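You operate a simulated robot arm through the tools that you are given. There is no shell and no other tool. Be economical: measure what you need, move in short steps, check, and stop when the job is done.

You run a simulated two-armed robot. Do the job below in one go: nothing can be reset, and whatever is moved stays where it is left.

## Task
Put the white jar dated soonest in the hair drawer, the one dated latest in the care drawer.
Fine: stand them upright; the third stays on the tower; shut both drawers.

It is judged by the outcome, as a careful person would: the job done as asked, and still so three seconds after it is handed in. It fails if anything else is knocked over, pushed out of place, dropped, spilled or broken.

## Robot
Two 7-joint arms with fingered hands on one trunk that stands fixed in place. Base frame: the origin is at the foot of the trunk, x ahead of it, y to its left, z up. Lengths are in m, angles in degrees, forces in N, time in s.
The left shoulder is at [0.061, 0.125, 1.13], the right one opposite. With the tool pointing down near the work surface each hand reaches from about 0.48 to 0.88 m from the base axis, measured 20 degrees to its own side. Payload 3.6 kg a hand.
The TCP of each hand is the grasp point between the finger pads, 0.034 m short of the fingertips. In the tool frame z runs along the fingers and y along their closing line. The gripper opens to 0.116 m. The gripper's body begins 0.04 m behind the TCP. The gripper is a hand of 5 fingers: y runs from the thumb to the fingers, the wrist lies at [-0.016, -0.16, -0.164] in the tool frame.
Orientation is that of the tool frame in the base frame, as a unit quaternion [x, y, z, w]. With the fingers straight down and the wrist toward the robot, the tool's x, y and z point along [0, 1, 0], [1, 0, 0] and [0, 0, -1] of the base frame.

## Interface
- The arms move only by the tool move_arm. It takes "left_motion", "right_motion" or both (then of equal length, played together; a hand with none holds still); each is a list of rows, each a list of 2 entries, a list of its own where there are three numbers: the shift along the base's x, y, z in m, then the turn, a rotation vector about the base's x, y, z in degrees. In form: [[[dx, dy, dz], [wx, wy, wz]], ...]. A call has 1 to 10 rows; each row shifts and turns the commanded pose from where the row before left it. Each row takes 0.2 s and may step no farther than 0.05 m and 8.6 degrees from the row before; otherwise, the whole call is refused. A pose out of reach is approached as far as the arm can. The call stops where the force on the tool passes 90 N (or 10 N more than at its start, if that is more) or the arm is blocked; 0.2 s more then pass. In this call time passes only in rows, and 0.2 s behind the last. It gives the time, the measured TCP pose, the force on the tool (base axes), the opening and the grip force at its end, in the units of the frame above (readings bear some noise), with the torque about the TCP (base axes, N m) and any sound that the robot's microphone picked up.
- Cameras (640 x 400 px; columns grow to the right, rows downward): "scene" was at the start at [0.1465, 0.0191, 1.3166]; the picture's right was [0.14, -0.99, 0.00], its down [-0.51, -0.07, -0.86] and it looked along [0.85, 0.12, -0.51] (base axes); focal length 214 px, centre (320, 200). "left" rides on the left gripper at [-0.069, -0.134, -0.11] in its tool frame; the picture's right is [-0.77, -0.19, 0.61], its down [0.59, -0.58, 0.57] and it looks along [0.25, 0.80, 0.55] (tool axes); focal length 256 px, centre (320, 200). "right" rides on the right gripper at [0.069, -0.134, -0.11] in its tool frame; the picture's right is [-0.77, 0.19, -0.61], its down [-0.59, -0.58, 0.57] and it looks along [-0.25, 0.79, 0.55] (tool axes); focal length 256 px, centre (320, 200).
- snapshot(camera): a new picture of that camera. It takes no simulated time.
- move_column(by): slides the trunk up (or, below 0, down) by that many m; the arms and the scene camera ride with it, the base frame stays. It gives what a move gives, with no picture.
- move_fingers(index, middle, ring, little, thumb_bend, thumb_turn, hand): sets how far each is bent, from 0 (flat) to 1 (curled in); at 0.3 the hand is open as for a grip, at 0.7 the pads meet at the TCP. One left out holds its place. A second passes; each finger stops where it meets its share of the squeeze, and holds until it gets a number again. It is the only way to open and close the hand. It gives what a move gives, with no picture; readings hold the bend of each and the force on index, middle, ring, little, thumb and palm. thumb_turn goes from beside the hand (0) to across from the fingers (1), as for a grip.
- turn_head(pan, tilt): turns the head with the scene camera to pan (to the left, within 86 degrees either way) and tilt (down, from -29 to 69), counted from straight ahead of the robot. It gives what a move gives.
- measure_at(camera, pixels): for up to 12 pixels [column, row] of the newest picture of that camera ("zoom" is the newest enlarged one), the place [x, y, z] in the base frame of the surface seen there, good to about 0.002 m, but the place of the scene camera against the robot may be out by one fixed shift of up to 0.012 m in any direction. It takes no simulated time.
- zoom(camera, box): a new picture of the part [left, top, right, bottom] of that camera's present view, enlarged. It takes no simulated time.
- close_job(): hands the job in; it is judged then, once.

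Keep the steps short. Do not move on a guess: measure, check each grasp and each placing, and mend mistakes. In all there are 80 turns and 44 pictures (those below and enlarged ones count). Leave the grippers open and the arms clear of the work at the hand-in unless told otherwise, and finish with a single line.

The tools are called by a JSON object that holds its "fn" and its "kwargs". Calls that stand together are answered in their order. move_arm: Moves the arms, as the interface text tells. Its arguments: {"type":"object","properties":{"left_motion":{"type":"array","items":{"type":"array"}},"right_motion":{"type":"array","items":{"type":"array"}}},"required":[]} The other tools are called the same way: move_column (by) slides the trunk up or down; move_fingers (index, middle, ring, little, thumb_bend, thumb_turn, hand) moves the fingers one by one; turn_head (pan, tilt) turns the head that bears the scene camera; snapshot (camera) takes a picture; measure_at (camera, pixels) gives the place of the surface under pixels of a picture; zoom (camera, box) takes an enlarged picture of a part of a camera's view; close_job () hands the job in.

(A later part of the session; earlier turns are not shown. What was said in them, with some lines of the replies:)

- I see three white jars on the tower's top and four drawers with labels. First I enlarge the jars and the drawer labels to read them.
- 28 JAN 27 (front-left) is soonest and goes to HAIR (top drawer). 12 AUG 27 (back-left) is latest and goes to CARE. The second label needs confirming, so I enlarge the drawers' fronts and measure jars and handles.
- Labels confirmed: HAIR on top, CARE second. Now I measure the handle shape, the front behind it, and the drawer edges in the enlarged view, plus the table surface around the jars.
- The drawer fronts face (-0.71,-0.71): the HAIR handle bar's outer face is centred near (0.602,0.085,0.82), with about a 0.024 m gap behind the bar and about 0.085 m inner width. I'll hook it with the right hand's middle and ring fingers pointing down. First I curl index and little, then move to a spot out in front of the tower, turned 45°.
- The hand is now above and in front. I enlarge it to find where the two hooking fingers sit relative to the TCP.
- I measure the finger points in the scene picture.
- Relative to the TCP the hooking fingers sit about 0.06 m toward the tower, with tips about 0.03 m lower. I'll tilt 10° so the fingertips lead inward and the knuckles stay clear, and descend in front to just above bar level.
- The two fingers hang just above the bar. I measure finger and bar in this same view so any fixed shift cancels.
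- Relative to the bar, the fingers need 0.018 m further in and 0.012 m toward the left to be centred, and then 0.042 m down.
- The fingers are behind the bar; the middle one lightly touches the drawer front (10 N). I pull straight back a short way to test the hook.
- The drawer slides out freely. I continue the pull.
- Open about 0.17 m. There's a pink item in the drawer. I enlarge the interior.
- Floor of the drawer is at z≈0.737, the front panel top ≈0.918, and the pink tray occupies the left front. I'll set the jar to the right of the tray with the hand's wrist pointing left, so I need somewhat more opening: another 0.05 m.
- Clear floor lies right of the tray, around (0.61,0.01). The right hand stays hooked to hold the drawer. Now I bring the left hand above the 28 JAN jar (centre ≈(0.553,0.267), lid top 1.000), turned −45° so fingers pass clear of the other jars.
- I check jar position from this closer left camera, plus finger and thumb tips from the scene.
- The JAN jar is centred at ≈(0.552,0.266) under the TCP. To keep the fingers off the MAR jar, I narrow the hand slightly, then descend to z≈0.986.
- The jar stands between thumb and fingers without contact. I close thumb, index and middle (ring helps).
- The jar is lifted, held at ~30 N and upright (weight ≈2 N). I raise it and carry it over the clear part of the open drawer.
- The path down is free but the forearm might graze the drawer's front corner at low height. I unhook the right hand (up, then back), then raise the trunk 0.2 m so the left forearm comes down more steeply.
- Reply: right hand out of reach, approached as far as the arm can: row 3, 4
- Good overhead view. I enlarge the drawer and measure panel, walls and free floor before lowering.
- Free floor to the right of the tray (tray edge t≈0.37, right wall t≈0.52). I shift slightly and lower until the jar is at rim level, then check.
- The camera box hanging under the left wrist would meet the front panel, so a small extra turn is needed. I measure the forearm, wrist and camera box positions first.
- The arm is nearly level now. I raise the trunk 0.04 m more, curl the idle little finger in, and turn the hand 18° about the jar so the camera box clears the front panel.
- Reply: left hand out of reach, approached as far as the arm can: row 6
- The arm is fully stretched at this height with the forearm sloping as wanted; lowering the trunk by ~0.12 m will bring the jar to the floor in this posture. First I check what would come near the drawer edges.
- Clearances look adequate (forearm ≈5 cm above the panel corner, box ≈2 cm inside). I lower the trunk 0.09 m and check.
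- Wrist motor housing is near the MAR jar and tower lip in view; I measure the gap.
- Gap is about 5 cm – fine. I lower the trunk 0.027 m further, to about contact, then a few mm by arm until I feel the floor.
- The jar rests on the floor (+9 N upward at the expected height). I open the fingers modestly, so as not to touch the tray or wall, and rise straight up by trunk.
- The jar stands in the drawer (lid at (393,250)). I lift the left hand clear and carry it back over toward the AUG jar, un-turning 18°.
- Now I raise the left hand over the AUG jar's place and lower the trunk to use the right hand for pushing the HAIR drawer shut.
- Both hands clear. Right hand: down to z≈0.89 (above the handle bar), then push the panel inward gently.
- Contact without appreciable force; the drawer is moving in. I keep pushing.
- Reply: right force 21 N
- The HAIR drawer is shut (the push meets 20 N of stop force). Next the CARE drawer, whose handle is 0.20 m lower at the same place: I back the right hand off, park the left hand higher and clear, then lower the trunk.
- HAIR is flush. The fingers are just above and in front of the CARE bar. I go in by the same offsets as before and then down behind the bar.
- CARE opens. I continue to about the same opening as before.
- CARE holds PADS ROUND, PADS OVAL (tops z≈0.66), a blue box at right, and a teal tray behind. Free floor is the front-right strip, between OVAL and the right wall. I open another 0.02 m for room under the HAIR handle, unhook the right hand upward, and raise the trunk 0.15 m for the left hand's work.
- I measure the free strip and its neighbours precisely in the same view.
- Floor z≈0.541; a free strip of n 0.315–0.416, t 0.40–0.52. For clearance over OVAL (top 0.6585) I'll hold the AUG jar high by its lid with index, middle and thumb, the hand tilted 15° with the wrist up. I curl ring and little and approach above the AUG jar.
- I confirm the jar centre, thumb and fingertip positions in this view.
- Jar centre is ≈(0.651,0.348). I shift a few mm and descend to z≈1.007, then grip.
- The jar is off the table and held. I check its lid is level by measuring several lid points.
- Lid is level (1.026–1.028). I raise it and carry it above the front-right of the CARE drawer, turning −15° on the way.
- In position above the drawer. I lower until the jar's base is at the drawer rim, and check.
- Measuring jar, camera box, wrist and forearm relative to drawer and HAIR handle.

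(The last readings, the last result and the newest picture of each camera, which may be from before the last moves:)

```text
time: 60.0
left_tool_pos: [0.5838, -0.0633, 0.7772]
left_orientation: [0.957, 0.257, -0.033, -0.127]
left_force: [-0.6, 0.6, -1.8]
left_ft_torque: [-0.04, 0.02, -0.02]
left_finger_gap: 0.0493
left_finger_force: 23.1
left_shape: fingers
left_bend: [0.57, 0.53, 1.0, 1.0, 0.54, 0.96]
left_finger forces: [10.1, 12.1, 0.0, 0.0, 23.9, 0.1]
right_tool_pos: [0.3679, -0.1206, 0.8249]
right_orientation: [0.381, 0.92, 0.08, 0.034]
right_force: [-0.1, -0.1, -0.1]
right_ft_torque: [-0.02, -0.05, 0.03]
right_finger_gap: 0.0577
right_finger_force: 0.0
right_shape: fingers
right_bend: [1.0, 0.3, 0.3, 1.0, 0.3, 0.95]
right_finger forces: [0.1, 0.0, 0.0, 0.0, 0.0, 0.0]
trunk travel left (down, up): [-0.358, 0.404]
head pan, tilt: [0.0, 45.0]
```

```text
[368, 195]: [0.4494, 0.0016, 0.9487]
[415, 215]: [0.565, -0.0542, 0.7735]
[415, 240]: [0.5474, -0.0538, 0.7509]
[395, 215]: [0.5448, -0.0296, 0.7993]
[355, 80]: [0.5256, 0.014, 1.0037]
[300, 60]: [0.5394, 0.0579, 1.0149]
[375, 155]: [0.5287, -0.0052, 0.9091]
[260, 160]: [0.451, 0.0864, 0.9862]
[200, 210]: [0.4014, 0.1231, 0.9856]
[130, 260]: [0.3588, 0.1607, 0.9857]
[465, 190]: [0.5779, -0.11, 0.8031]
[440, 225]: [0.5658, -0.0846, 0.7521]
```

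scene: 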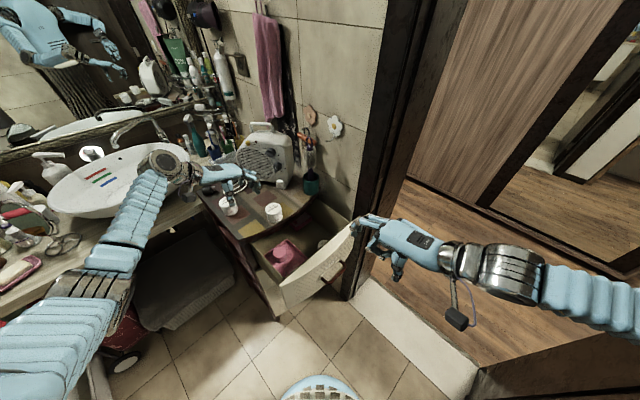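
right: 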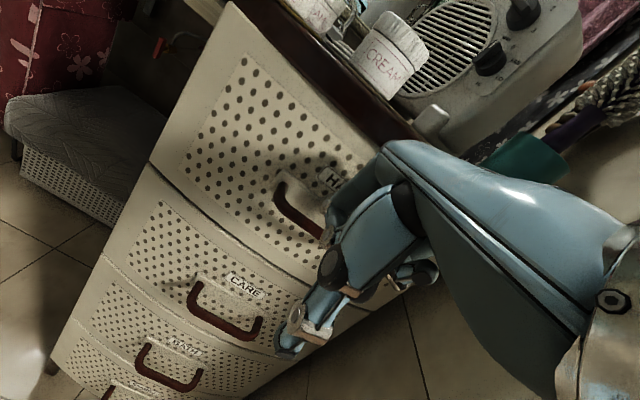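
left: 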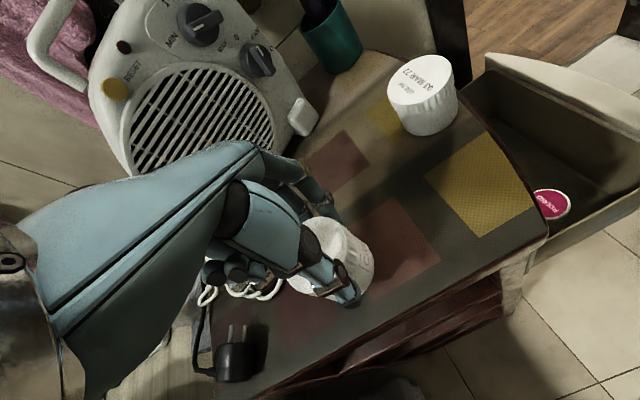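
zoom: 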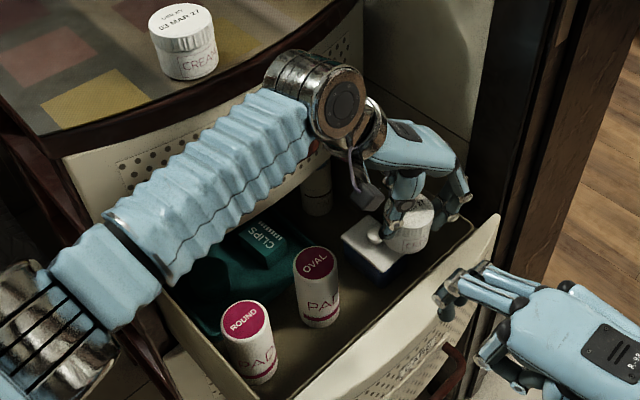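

All clear: the camera box will end at z≈0.77, above the panel, and the jar is centred on the free spot. I raise the trunk 0.03 m for forearm slope and lower further with force watch.

{"fn": "move_column", "kwargs": {"by": 0.03}}

{"fn": "move_arm", "kwargs": {"left_motion": [[[0, 0, -0.04], [0, 0, 0]], [[0, 0, -0.04], [0, 0, 0]], [[0, 0, -0.03], [0, 0, 0]], [[0, 0, -0.03], [0, 0, 0]], [[0, 0, -0.02], [0, 0, 0]], [[0, 0, -0.015], [0, 0, 0]], [[0, 0, -0.01], [0, 0, 0]]]}}

{"fn": "zoom", "kwargs": {"camera": "scene", "box": [210, 160, 400, 300]}}

```text
time: 60.7
left_tool_pos: [0.5827, -0.0622, 0.8066]
left_orientation: [0.957, 0.258, -0.035, -0.127]
left_force: [0.6, 0.3, -0.7]
left_ft_torque: [0.0, 0.01, -0.01]
left_finger_gap: 0.0493
left_finger_force: 23.2
left_shape: fingers
left_bend: [0.57, 0.53, 1.0, 1.0, 0.54, 0.96]
left_finger forces: [10.2, 12.2, 0.0, 0.0, 24.0, 0.0]
right_tool_pos: [0.3693, -0.1199, 0.8548]
right_orientation: [0.381, 0.92, 0.08, 0.034]
right_force: [-0.1, 0.6, -0.7]
right_ft_torque: [0.0, -0.01, -0.01]
right_finger_gap: 0.0575
right_finger_force: 0.1
right_shape: fingers
right_bend: [1.0, 0.3, 0.3, 1.0, 0.3, 0.95]
right_finger forces: [0.0, 0.0, 0.0, 0.0, 0.0, 0.0]
trunk travel left (down, up): [-0.388, 0.374]
head pan, tilt: [0.0, 45.0]
```

```text
time: 62.3
left_tool_pos: [0.5799, -0.0628, 0.6584]
left_orientation: [0.957, 0.257, -0.035, -0.127]
left_force: [-0.7, -0.2, 0.0]
left_ft_torque: [0.02, 0.01, -0.01]
left_finger_gap: 0.0489
left_finger_force: 22.2
left_shape: fingers
left_bend: [0.57, 0.53, 1.0, 1.0, 0.54, 0.96]
left_finger forces: [10.0, 12.1, 0.0, 0.0, 23.3, 0.0]
left hand out of reach, approached as far as the arm can: row 5, 6, 7
right_tool_pos: [0.3682, -0.1199, 0.856]
right_orientation: [0.381, 0.92, 0.081, 0.034]
right_force: [-0.6, 0.3, -0.1]
right_ft_torque: [-0.03, 0.01, 0.02]
right_finger_gap: 0.0574
right_finger_force: 0.0
right_shape: fingers
right_bend: [1.0, 0.3, 0.3, 1.0, 0.3, 0.95]
right_finger forces: [0.1, 0.1, 0.0, 0.0, 0.0, 0.0]
trunk travel left (down, up): [-0.388, 0.374]
head pan, tilt: [0.0, 45.0]
```

```text
2.86 times, centred on (305, 230) of scene
```

zoom: 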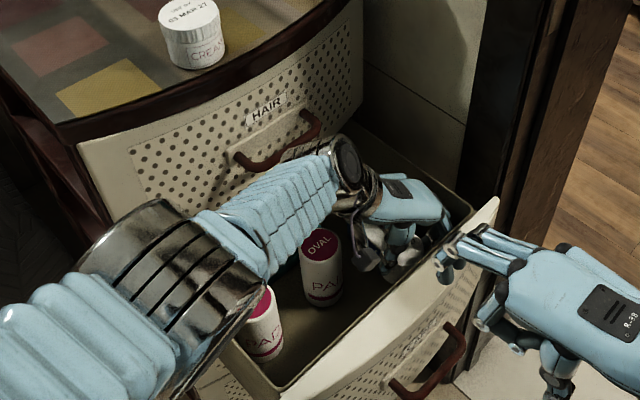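

Arm at full stretch; the rest comes from the trunk. I first measure wrist-to-handle and forearm gaps.

{"fn": "measure_at", "kwargs": {"camera": "zoom", "pixels": [[345, 150], [335, 165], [315, 130], [360, 180], [320, 245], [365, 262], [250, 260], [205, 345], [235, 310], [395, 185], [275, 240], [405, 262]]}}

```text
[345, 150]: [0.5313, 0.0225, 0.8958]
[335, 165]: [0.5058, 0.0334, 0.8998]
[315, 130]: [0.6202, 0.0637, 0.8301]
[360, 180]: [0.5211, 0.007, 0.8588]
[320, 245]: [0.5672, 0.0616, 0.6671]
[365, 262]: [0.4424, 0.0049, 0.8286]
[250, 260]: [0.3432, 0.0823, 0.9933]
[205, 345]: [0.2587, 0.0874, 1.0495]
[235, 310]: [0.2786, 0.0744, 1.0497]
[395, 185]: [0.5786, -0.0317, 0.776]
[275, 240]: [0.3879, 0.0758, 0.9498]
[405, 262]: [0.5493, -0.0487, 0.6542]
```

Ample gaps everywhere. I lower the trunk 0.048 m, then in small steps until the floor is felt.

{"fn": "move_column", "kwargs": {"by": -0.048}}

{"fn": "move_column", "kwargs": {"by": -0.005}}

```text
time: 63.2
left_tool_pos: [0.5803, -0.0625, 0.6107]
left_orientation: [0.958, 0.257, -0.033, -0.127]
left_force: [-0.4, 0.1, -0.9]
left_ft_torque: [-0.02, -0.03, 0.04]
left_finger_gap: 0.0486
left_finger_force: 22.8
left_shape: fingers
left_bend: [0.57, 0.53, 1.0, 1.0, 0.54, 0.96]
left_finger forces: [9.9, 12.1, 0.0, 0.0, 23.1, 0.0]
right_tool_pos: [0.3682, -0.1206, 0.8075]
right_orientation: [0.381, 0.92, 0.082, 0.033]
right_force: [-0.5, -0.3, -0.7]
right_ft_torque: [0.04, 0.01, -0.01]
right_finger_gap: 0.0576
right_finger_force: 0.0
right_shape: fingers
right_bend: [1.0, 0.3, 0.3, 1.0, 0.3, 0.95]
right_finger forces: [0.1, 0.0, 0.1, 0.0, 0.0, 0.1]
trunk travel left (down, up): [-0.34, 0.422]
head pan, tilt: [0.0, 45.0]
```

```text
time: 63.8
left_tool_pos: [0.5806, -0.0631, 0.605]
left_orientation: [0.957, 0.257, -0.034, -0.126]
left_force: [1.8, -0.9, 0.5]
left_ft_torque: [-0.06, -0.01, 0.01]
left_finger_gap: 0.0486
left_finger_force: 22.8
left_shape: fingers
left_bend: [0.57, 0.53, 1.0, 1.0, 0.54, 0.96]
left_finger forces: [9.9, 12.4, 0.1, 0.1, 23.4, 0.1]
right_tool_pos: [0.3691, -0.1199, 0.8024]
right_orientation: [0.381, 0.92, 0.081, 0.034]
right_force: [-0.4, 0.4, 0.5]
right_ft_torque: [0.02, -0.03, -0.01]
right_finger_gap: 0.0576
right_finger_force: 0.0
right_shape: fingers
right_bend: [1.0, 0.3, 0.3, 1.0, 0.3, 0.95]
right_finger forces: [0.0, 0.0, 0.0, 0.0, 0.0, 0.0]
trunk travel left (down, up): [-0.335, 0.427]
head pan, tilt: [0.0, 45.0]
```

Weight is just coming off (force near +0.5 N with a slight side force); a few mm more.

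{"fn": "move_column", "kwargs": {"by": -0.002}}

{"fn": "zoom", "kwargs": {"camera": "scene", "box": [250, 160, 370, 260]}}

```text
time: 64.3
left_tool_pos: [0.581, -0.0624, 0.6055]
left_orientation: [0.958, 0.257, -0.032, -0.126]
left_force: [-0.8, 0.5, 9.1]
left_ft_torque: [-0.06, -0.03, -0.02]
left_finger_gap: 0.0484
left_finger_force: 25.5
left_shape: fingers
left_bend: [0.57, 0.53, 1.0, 1.0, 0.54, 0.96]
left_finger forces: [10.4, 13.1, 0.1, 0.0, 26.9, 0.0]
right_tool_pos: [0.3685, -0.1188, 0.8]
right_orientation: [0.38, 0.921, 0.08, 0.033]
right_force: [-0.2, -0.3, 1.2]
right_ft_torque: [0.01, 0.0, -0.01]
right_finger_gap: 0.0576
right_finger_force: 0.0
right_shape: fingers
right_bend: [1.0, 0.3, 0.3, 1.0, 0.3, 0.95]
right_finger forces: [0.0, 0.0, 0.2, 0.1, 0.1, 0.0]
trunk travel left (down, up): [-0.333, 0.429]
head pan, tilt: [0.0, 45.0]
```

```text
4.00 times, centred on (310, 210) of scene
```

zoom: 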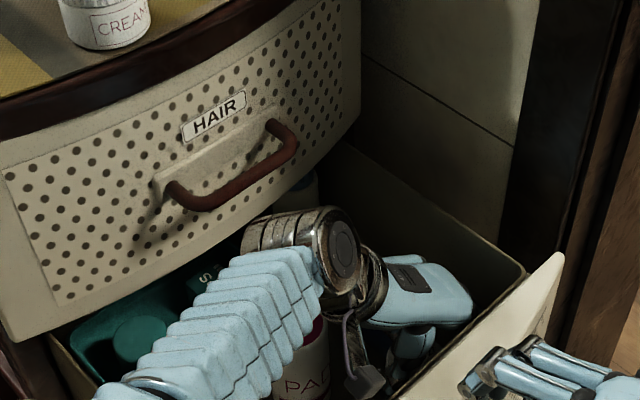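

Floor contact: +9 N upward, no side load, at the expected height, with OVAL still standing. I release modestly and rise straight up with the trunk.

{"fn": "move_fingers", "kwargs": {"hand": "left", "index": 0.46, "middle": 0.44, "thumb_bend": 0.44}}

{"fn": "move_column", "kwargs": {"by": 0.03}}

{"fn": "move_column", "kwargs": {"by": 0.15}}

```text
time: 65.3
left_tool_pos: [0.5794, -0.0622, 0.604]
left_orientation: [0.957, 0.258, -0.034, -0.127]
left_force: [-2.9, 2.4, -1.4]
left_ft_torque: [0.03, 0.05, -0.04]
left_finger_gap: 0.0735
left_finger_force: 2.1
left_shape: fingers
left_bend: [0.46, 0.45, 1.0, 1.0, 0.44, 0.97]
left_finger forces: [0.0, 3.9, 0.0, 0.0, 0.0, 0.0]
right_tool_pos: [0.3691, -0.1211, 0.8005]
right_orientation: [0.38, 0.921, 0.081, 0.033]
right_force: [-1.2, 1.0, -0.3]
right_ft_torque: [0.0, -0.01, 0.02]
right_finger_gap: 0.0578
right_finger_force: 0.1
right_shape: fingers
right_bend: [1.0, 0.3, 0.3, 1.0, 0.3, 0.95]
right_finger forces: [0.1, 0.0, 0.1, 0.1, 0.0, 0.0]
trunk travel left (down, up): [-0.333, 0.429]
head pan, tilt: [0.0, 45.0]
```

```text
time: 66.0
left_tool_pos: [0.581, -0.0624, 0.6339]
left_orientation: [0.957, 0.257, -0.034, -0.126]
left_force: [-5.5, 5.9, 2.2]
left_ft_torque: [-0.19, -0.15, 0.0]
left_finger_gap: 0.0735
left_finger_force: 4.0
left_shape: fingers
left_bend: [0.46, 0.46, 1.0, 1.0, 0.44, 0.97]
left_finger forces: [0.0, 8.0, 0.0, 0.0, 0.0, 0.0]
right_tool_pos: [0.3676, -0.1198, 0.8301]
right_orientation: [0.381, 0.921, 0.081, 0.033]
right_force: [-0.2, -0.2, 0.1]
right_ft_torque: [0.04, 0.01, 0.03]
right_finger_gap: 0.0577
right_finger_force: 0.1
right_shape: fingers
right_bend: [1.0, 0.3, 0.3, 1.0, 0.3, 0.95]
right_finger forces: [0.1, 0.1, 0.0, 0.0, 0.0, 0.0]
trunk travel left (down, up): [-0.363, 0.399]
head pan, tilt: [0.0, 45.0]
```

```text
time: 67.8
left_tool_pos: [0.5944, -0.0628, 0.8188]
left_orientation: [0.958, 0.262, -0.004, -0.119]
left_force: [-1.1, 0.2, -0.6]
left_ft_torque: [-0.02, -0.01, 0.02]
left_finger_gap: 0.0737
left_finger_force: 0.1
left_shape: fingers
left_bend: [0.46, 0.44, 1.0, 1.0, 0.44, 0.97]
left_finger forces: [0.0, 0.0, 0.0, 0.1, 0.0, 0.1]
right_tool_pos: [0.3681, -0.1188, 0.9792]
right_orientation: [0.381, 0.92, 0.081, 0.033]
right_force: [-0.4, -0.2, 0.2]
right_ft_torque: [0.01, -0.02, 0.01]
right_finger_gap: 0.0577
right_finger_force: 0.0
right_shape: fingers
right_bend: [1.0, 0.3, 0.3, 1.0, 0.3, 0.95]
right_finger forces: [0.0, 0.0, 0.2, 0.0, 0.1, 0.0]
trunk travel left (down, up): [-0.513, 0.249]
head pan, tilt: [0.0, 45.0]
```

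On rising, the middle finger's back brushed the drawer's side wall (8 N); it's free now. I look at the drawer.

{"fn": "zoom", "kwargs": {"camera": "scene", "box": [210, 160, 400, 300]}}

```text
2.86 times, centred on (305, 230) of scene
```

zoom: 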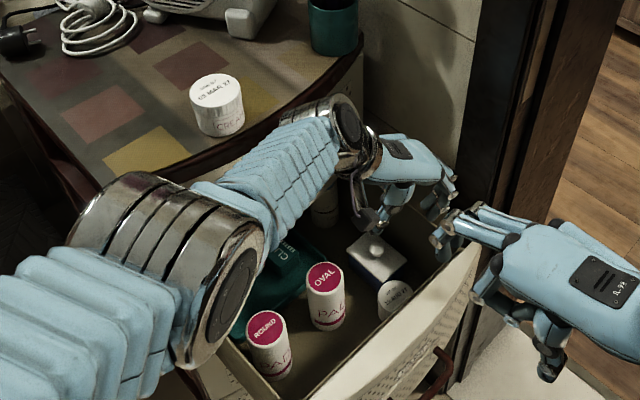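

The jar stands beside OVAL. I check its lid is level, and that OVAL, ROUND and the MAR jar stayed put.

{"fn": "measure_at", "kwargs": {"camera": "zoom", "pixels": [[385, 290], [396, 284], [405, 292], [390, 300], [383, 298], [324, 276], [265, 326], [215, 90], [425, 320], [395, 310]]}}

```text
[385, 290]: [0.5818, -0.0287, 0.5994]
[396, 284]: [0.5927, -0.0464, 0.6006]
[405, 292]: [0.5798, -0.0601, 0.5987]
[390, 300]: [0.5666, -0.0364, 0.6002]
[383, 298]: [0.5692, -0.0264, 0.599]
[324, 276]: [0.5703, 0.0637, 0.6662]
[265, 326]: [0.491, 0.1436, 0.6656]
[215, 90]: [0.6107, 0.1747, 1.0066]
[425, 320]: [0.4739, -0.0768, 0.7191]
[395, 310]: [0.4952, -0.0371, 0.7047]
```

Lid level, neighbours unmoved. I take the left hand up and away to the left, clear of everything.

{"fn": "move_arm", "kwargs": {"left_motion": [[[0, 0, 0.045], [0, 0, 0]], [[0, 0, 0.045], [0, 0, 0]], [[0, 0, 0.045], [0, 0, 0]], [[0, 0, 0.045], [0, 0, 0]], [[0, 0, 0.045], [0, 0, 0]], [[0, 0, 0.045], [0, 0, 0]], [[-0.012, 0.04, 0.02], [0, 0, 5]], [[-0.012, 0.04, 0.02], [0, 0, 5]], [[-0.012, 0.04, 0.02], [0, 0, 5]], [[-0.012, 0.04, 0.02], [0, 0, 0]]]}}

{"fn": "move_arm", "kwargs": {"left_motion": [[[-0.02, 0.04, 0.015], [0, 0, 0]], [[-0.02, 0.04, 0.015], [0, 0, 0]], [[-0.02, 0.04, 0.015], [0, 0, 0]], [[-0.02, 0.04, 0.015], [0, 0, 0]], [[-0.02, 0.04, 0.02], [0, 0, 0]]]}}

```text
time: 70.0
left_tool_pos: [0.5468, 0.0997, 1.1703]
left_orientation: [0.916, 0.384, -0.019, -0.117]
left_force: [0.1, 1.1, -0.9]
left_ft_torque: [-0.05, 0.02, -0.05]
left_finger_gap: 0.0738
left_finger_force: 0.1
left_shape: fingers
left_bend: [0.46, 0.44, 1.0, 1.0, 0.44, 0.97]
left_finger forces: [0.0, 0.1, 0.0, 0.1, 0.1, 0.1]
right_tool_pos: [0.3675, -0.1185, 0.9805]
right_orientation: [0.38, 0.921, 0.08, 0.033]
right_force: [0.4, 0.3, 0.7]
right_ft_torque: [-0.03, 0.0, -0.02]
right_finger_gap: 0.0576
right_finger_force: 0.0
right_shape: fingers
right_bend: [1.0, 0.3, 0.3, 1.0, 0.3, 0.95]
right_finger forces: [0.0, 0.0, 0.1, 0.1, 0.1, 0.0]
trunk travel left (down, up): [-0.513, 0.249]
head pan, tilt: [0.0, 45.0]
```

```text
time: 71.2
left_tool_pos: [0.4459, 0.3003, 1.2489]
left_orientation: [0.916, 0.383, -0.019, -0.117]
left_force: [0.6, -0.1, -0.8]
left_ft_torque: [-0.02, 0.02, 0.01]
left_finger_gap: 0.0739
left_finger_force: 0.0
left_shape: fingers
left_bend: [0.46, 0.44, 1.0, 1.0, 0.44, 0.97]
left_finger forces: [0.0, 0.1, 0.1, 0.0, 0.0, 0.0]
right_tool_pos: [0.3676, -0.1185, 0.9805]
right_orientation: [0.38, 0.921, 0.081, 0.033]
right_force: [-0.8, 0.0, -0.2]
right_ft_torque: [0.0, -0.06, 0.0]
right_finger_gap: 0.0576
right_finger_force: 0.1
right_shape: fingers
right_bend: [1.0, 0.3, 0.3, 1.0, 0.3, 0.95]
right_finger forces: [0.0, 0.1, 0.1, 0.1, 0.0, 0.0]
trunk travel left (down, up): [-0.513, 0.249]
head pan, tilt: [0.0, 45.0]
```

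I raise the left hand a bit more, then lower the trunk so the right hand faces the CARE panel just above its handle.

{"fn": "move_arm", "kwargs": {"left_motion": [[[0, 0, 0.045], [0, 0, 0]], [[-0.01, 0, 0.045], [0, 0, 0]]]}}

{"fn": "move_column", "kwargs": {"by": -0.29}}

```text
time: 71.8
left_tool_pos: [0.4346, 0.2986, 1.3387]
left_orientation: [0.916, 0.384, -0.019, -0.117]
left_force: [0.1, -0.4, 0.1]
left_ft_torque: [0.03, -0.01, 0.04]
left_finger_gap: 0.0739
left_finger_force: 0.0
left_shape: fingers
left_bend: [0.46, 0.44, 1.0, 1.0, 0.44, 0.97]
left_finger forces: [0.1, 0.1, 0.0, 0.0, 0.0, 0.0]
right_tool_pos: [0.3683, -0.1195, 0.9805]
right_orientation: [0.381, 0.92, 0.08, 0.033]
right_force: [0.0, 0.0, 0.2]
right_ft_torque: [0.02, 0.0, -0.02]
right_finger_gap: 0.0577
right_finger_force: 0.0
right_shape: fingers
right_bend: [1.0, 0.3, 0.3, 1.0, 0.3, 0.95]
right_finger forces: [0.1, 0.1, 0.0, 0.1, 0.0, 0.0]
trunk travel left (down, up): [-0.513, 0.249]
head pan, tilt: [0.0, 45.0]
```

```text
time: 74.7
left_tool_pos: [0.4354, 0.2979, 1.0491]
left_orientation: [0.916, 0.384, -0.018, -0.117]
left_force: [0.4, -0.4, 0.4]
left_ft_torque: [0.0, -0.04, 0.0]
left_finger_gap: 0.0736
left_finger_force: 0.1
left_shape: fingers
left_bend: [0.46, 0.44, 1.0, 1.0, 0.44, 0.97]
left_finger forces: [0.0, 0.1, 0.2, 0.0, 0.1, 0.0]
right_tool_pos: [0.3684, -0.1203, 0.6912]
right_orientation: [0.38, 0.921, 0.081, 0.033]
right_force: [-0.1, -0.3, 1.1]
right_ft_torque: [0.01, 0.01, -0.02]
right_finger_gap: 0.058
right_finger_force: 0.0
right_shape: fingers
right_bend: [1.0, 0.3, 0.3, 1.0, 0.3, 0.95]
right_finger forces: [0.0, 0.0, 0.0, 0.0, 0.0, 0.0]
trunk travel left (down, up): [-0.223, 0.539]
head pan, tilt: [0.0, 45.0]
```

Right hand is in front of the CARE panel at z≈0.69, above its bar. I push it in gently.

{"fn": "move_arm", "kwargs": {"right_motion": [[[0.008, 0.006, -0.004], [0, 0, 0]], [[0.0141, 0.0121, 0], [0, 0, 0]], [[0.0141, 0.0131, 0], [0, 0, 0]], [[0.0141, 0.0141, 0], [0, 0, 0]], [[0.0141, 0.0141, 0], [0, 0, 0]], [[0.0141, 0.0141, 0], [0, 0, 0]], [[0.0141, 0.0141, 0], [0, 0, 0]], [[0.0141, 0.0141, 0], [0, 0, 0]], [[0.0141, 0.0141, 0], [0, 0, 0]], [[0.0141, 0.0141, 0], [0, 0, 0]]]}}

{"fn": "move_arm", "kwargs": {"right_motion": [[[0.0141, 0.0141, 0], [0, 0, 0]], [[0.0141, 0.0141, 0], [0, 0, 0]], [[0.0141, 0.0141, 0], [0, 0, 0]], [[0.007, 0.007, 0], [0, 0, 0]]]}}

```text
time: 76.9
left_tool_pos: [0.4357, 0.299, 1.0487]
left_orientation: [0.916, 0.384, -0.019, -0.117]
left_force: [-0.6, -0.3, 0.6]
left_ft_torque: [-0.01, 0.04, -0.01]
left_finger_gap: 0.0737
left_finger_force: 0.0
left_shape: fingers
left_bend: [0.46, 0.44, 1.0, 1.0, 0.44, 0.97]
left_finger forces: [0.1, 0.0, 0.0, 0.1, 0.1, 0.0]
right_tool_pos: [0.5047, 0.0107, 0.6858]
right_orientation: [0.38, 0.921, 0.081, 0.033]
right_force: [0.0, 1.1, -1.0]
right_ft_torque: [0.0, 0.01, 0.0]
right_finger_gap: 0.0576
right_finger_force: 0.1
right_shape: fingers
right_bend: [1.0, 0.3, 0.3, 1.0, 0.3, 0.95]
right_finger forces: [0.0, 0.0, 0.1, 0.0, 0.0, 0.0]
trunk travel left (down, up): [-0.223, 0.539]
head pan, tilt: [0.0, 45.0]
```

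```text
time: 77.9
left_tool_pos: [0.4359, 0.298, 1.0492]
left_orientation: [0.916, 0.384, -0.019, -0.117]
left_force: [0.2, -0.3, -0.3]
left_ft_torque: [0.04, 0.02, 0.0]
left_finger_gap: 0.0739
left_finger_force: 0.0
left_shape: fingers
left_bend: [0.46, 0.44, 1.0, 1.0, 0.44, 0.97]
left_finger forces: [0.1, 0.0, 0.0, 0.1, 0.1, 0.0]
right_tool_pos: [0.5524, 0.0609, 0.685]
right_orientation: [0.381, 0.921, 0.08, 0.033]
right_force: [-0.2, -0.7, 0.3]
right_ft_torque: [-0.01, -0.02, -0.01]
right_finger_gap: 0.0576
right_finger_force: 0.0
right_shape: fingers
right_bend: [1.0, 0.3, 0.3, 1.0, 0.3, 0.95]
right_finger forces: [0.0, 0.1, 0.1, 0.0, 0.1, 0.0]
trunk travel left (down, up): [-0.223, 0.539]
head pan, tilt: [0.0, 45.0]
```

Nearly shut; small final pushes until the stop.

{"fn": "move_arm", "kwargs": {"right_motion": [[[0.0035, 0.0035, 0], [0, 0, 0]], [[0.0035, 0.0035, 0], [0, 0, 0]], [[0.0028, 0.0028, 0], [0, 0, 0]]]}}

```text
time: 78.7
left_tool_pos: [0.436, 0.2965, 1.0504]
left_orientation: [0.916, 0.384, -0.019, -0.117]
left_force: [0.4, 0.6, -0.5]
left_ft_torque: [0.0, -0.05, -0.01]
left_finger_gap: 0.0737
left_finger_force: 0.0
left_shape: fingers
left_bend: [0.46, 0.44, 1.0, 1.0, 0.44, 0.97]
left_finger forces: [0.0, 0.0, 0.0, 0.0, 0.1, 0.0]
right_tool_pos: [0.5609, 0.0696, 0.6863]
right_orientation: [0.381, 0.92, 0.081, 0.033]
right_force: [-9.9, -9.6, 2.4]
right_ft_torque: [0.23, -0.25, -0.09]
right_finger_gap: 0.058
right_finger_force: 6.5
right_shape: fingers
right_bend: [1.0, 0.34, 0.3, 1.0, 0.3, 0.95]
right_finger forces: [0.1, 13.4, 0.0, 0.0, 0.0, 0.1]
trunk travel left (down, up): [-0.223, 0.539]
head pan, tilt: [0.0, 45.0]
```

The stop is felt (13 N) — shut. I back the right hand straight off, then open both hands.

{"fn": "move_arm", "kwargs": {"right_motion": [[[-0.0141, -0.0141, 0], [0, 0, 0]], [[-0.0141, -0.0141, 0], [0, 0, 0]], [[-0.0141, -0.0141, 0], [0, 0, 0]], [[-0.0141, -0.0141, 0], [0, 0, 0]], [[-0.0141, -0.0141, 0], [0, 0, 0]], [[-0.0141, -0.0241, 0], [0, 0, 0]], [[-0.0141, -0.03, 0.02], [0, 0, 0]]]}}

{"fn": "move_fingers", "kwargs": {"hand": "right", "index": 0.3, "little": 0.3}}

{"fn": "move_fingers", "kwargs": {"hand": "left", "index": 0.3, "middle": 0.3, "ring": 0.3, "little": 0.3, "thumb_bend": 0.3}}

{"fn": "zoom", "kwargs": {"camera": "scene", "box": [180, 80, 400, 280]}}

```text
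time: 80.3
left_tool_pos: [0.4358, 0.2979, 1.0498]
left_orientation: [0.916, 0.384, -0.019, -0.117]
left_force: [0.3, -0.3, 0.8]
left_ft_torque: [0.01, 0.0, -0.01]
left_finger_gap: 0.0736
left_finger_force: 0.1
left_shape: fingers
left_bend: [0.46, 0.44, 1.0, 1.0, 0.44, 0.97]
left_finger forces: [0.0, 0.0, 0.0, 0.0, 0.0, 0.0]
right_tool_pos: [0.4626, -0.0553, 0.7072]
right_orientation: [0.381, 0.92, 0.081, 0.033]
right_force: [-0.4, -0.4, -1.1]
right_ft_torque: [0.0, -0.01, -0.03]
right_finger_gap: 0.0576
right_finger_force: 0.1
right_shape: fingers
right_bend: [1.0, 0.3, 0.3, 1.0, 0.3, 0.95]
right_finger forces: [0.0, 0.0, 0.0, 0.0, 0.0, 0.1]
trunk travel left (down, up): [-0.223, 0.539]
head pan, tilt: [0.0, 45.0]
```

```text
time: 81.3
left_tool_pos: [0.4351, 0.2981, 1.049]
left_orientation: [0.915, 0.385, -0.019, -0.117]
left_force: [0.7, -0.5, -0.9]
left_ft_torque: [0.01, 0.0, -0.01]
left_finger_gap: 0.0736
left_finger_force: 0.0
left_shape: fingers
left_bend: [0.46, 0.44, 1.0, 1.0, 0.44, 0.97]
left_finger forces: [0.1, 0.0, 0.1, 0.0, 0.1, 0.0]
right_tool_pos: [0.4642, -0.0559, 0.7071]
right_orientation: [0.381, 0.921, 0.08, 0.033]
right_force: [-0.4, 0.4, -0.4]
right_ft_torque: [0.01, 0.01, -0.01]
right_finger_gap: 0.1175
right_finger_force: 0.0
right_shape: fingers
right_bend: [0.3, 0.3, 0.3, 0.3, 0.3, 0.95]
right_finger forces: [0.0, 0.0, 0.0, 0.1, 0.1, 0.1]
trunk travel left (down, up): [-0.223, 0.539]
head pan, tilt: [0.0, 45.0]
```

```text
time: 82.3
left_tool_pos: [0.4351, 0.2973, 1.0485]
left_orientation: [0.916, 0.384, -0.019, -0.117]
left_force: [0.4, 0.1, 0.1]
left_ft_torque: [-0.02, 0.0, -0.01]
left_finger_gap: 0.1172
left_finger_force: 0.1
left_shape: fingers
left_bend: [0.3, 0.3, 0.3, 0.3, 0.3, 0.97]
left_finger forces: [0.1, 0.0, 0.0, 0.1, 0.0, 0.0]
right_tool_pos: [0.4629, -0.0553, 0.7065]
right_orientation: [0.38, 0.921, 0.081, 0.033]
right_force: [0.6, -0.5, -0.2]
right_ft_torque: [0.01, 0.02, -0.01]
right_finger_gap: 0.1175
right_finger_force: 0.0
right_shape: fingers
right_bend: [0.3, 0.3, 0.3, 0.3, 0.3, 0.95]
right_finger forces: [0.0, 0.0, 0.1, 0.1, 0.1, 0.0]
trunk travel left (down, up): [-0.223, 0.539]
head pan, tilt: [0.0, 45.0]
```

```text
2.00 times, centred on (290, 180) of scene
```

zoom: 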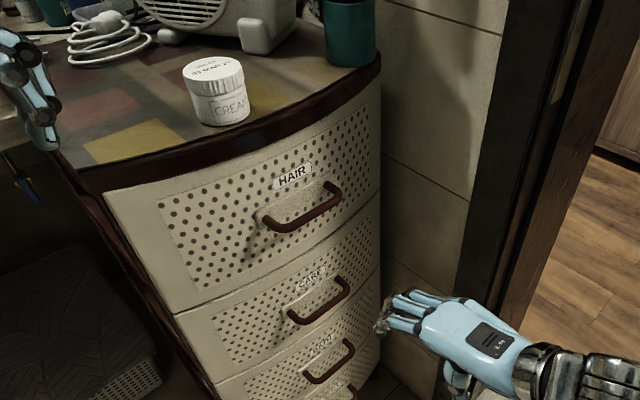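

Both drawers are flush, the 03 MAR jar stands on the tower, and both hands are open and clear, so I hand the job in.

{"fn": "close_job", "kwargs": {}}

```text
The job is handed in.
```

The 28 JAN 27 jar stands upright in the hair drawer and the 12 AUG 27 jar upright in the care drawer; the 03 MAR 27 jar is still on the tower, and both drawers are shut.
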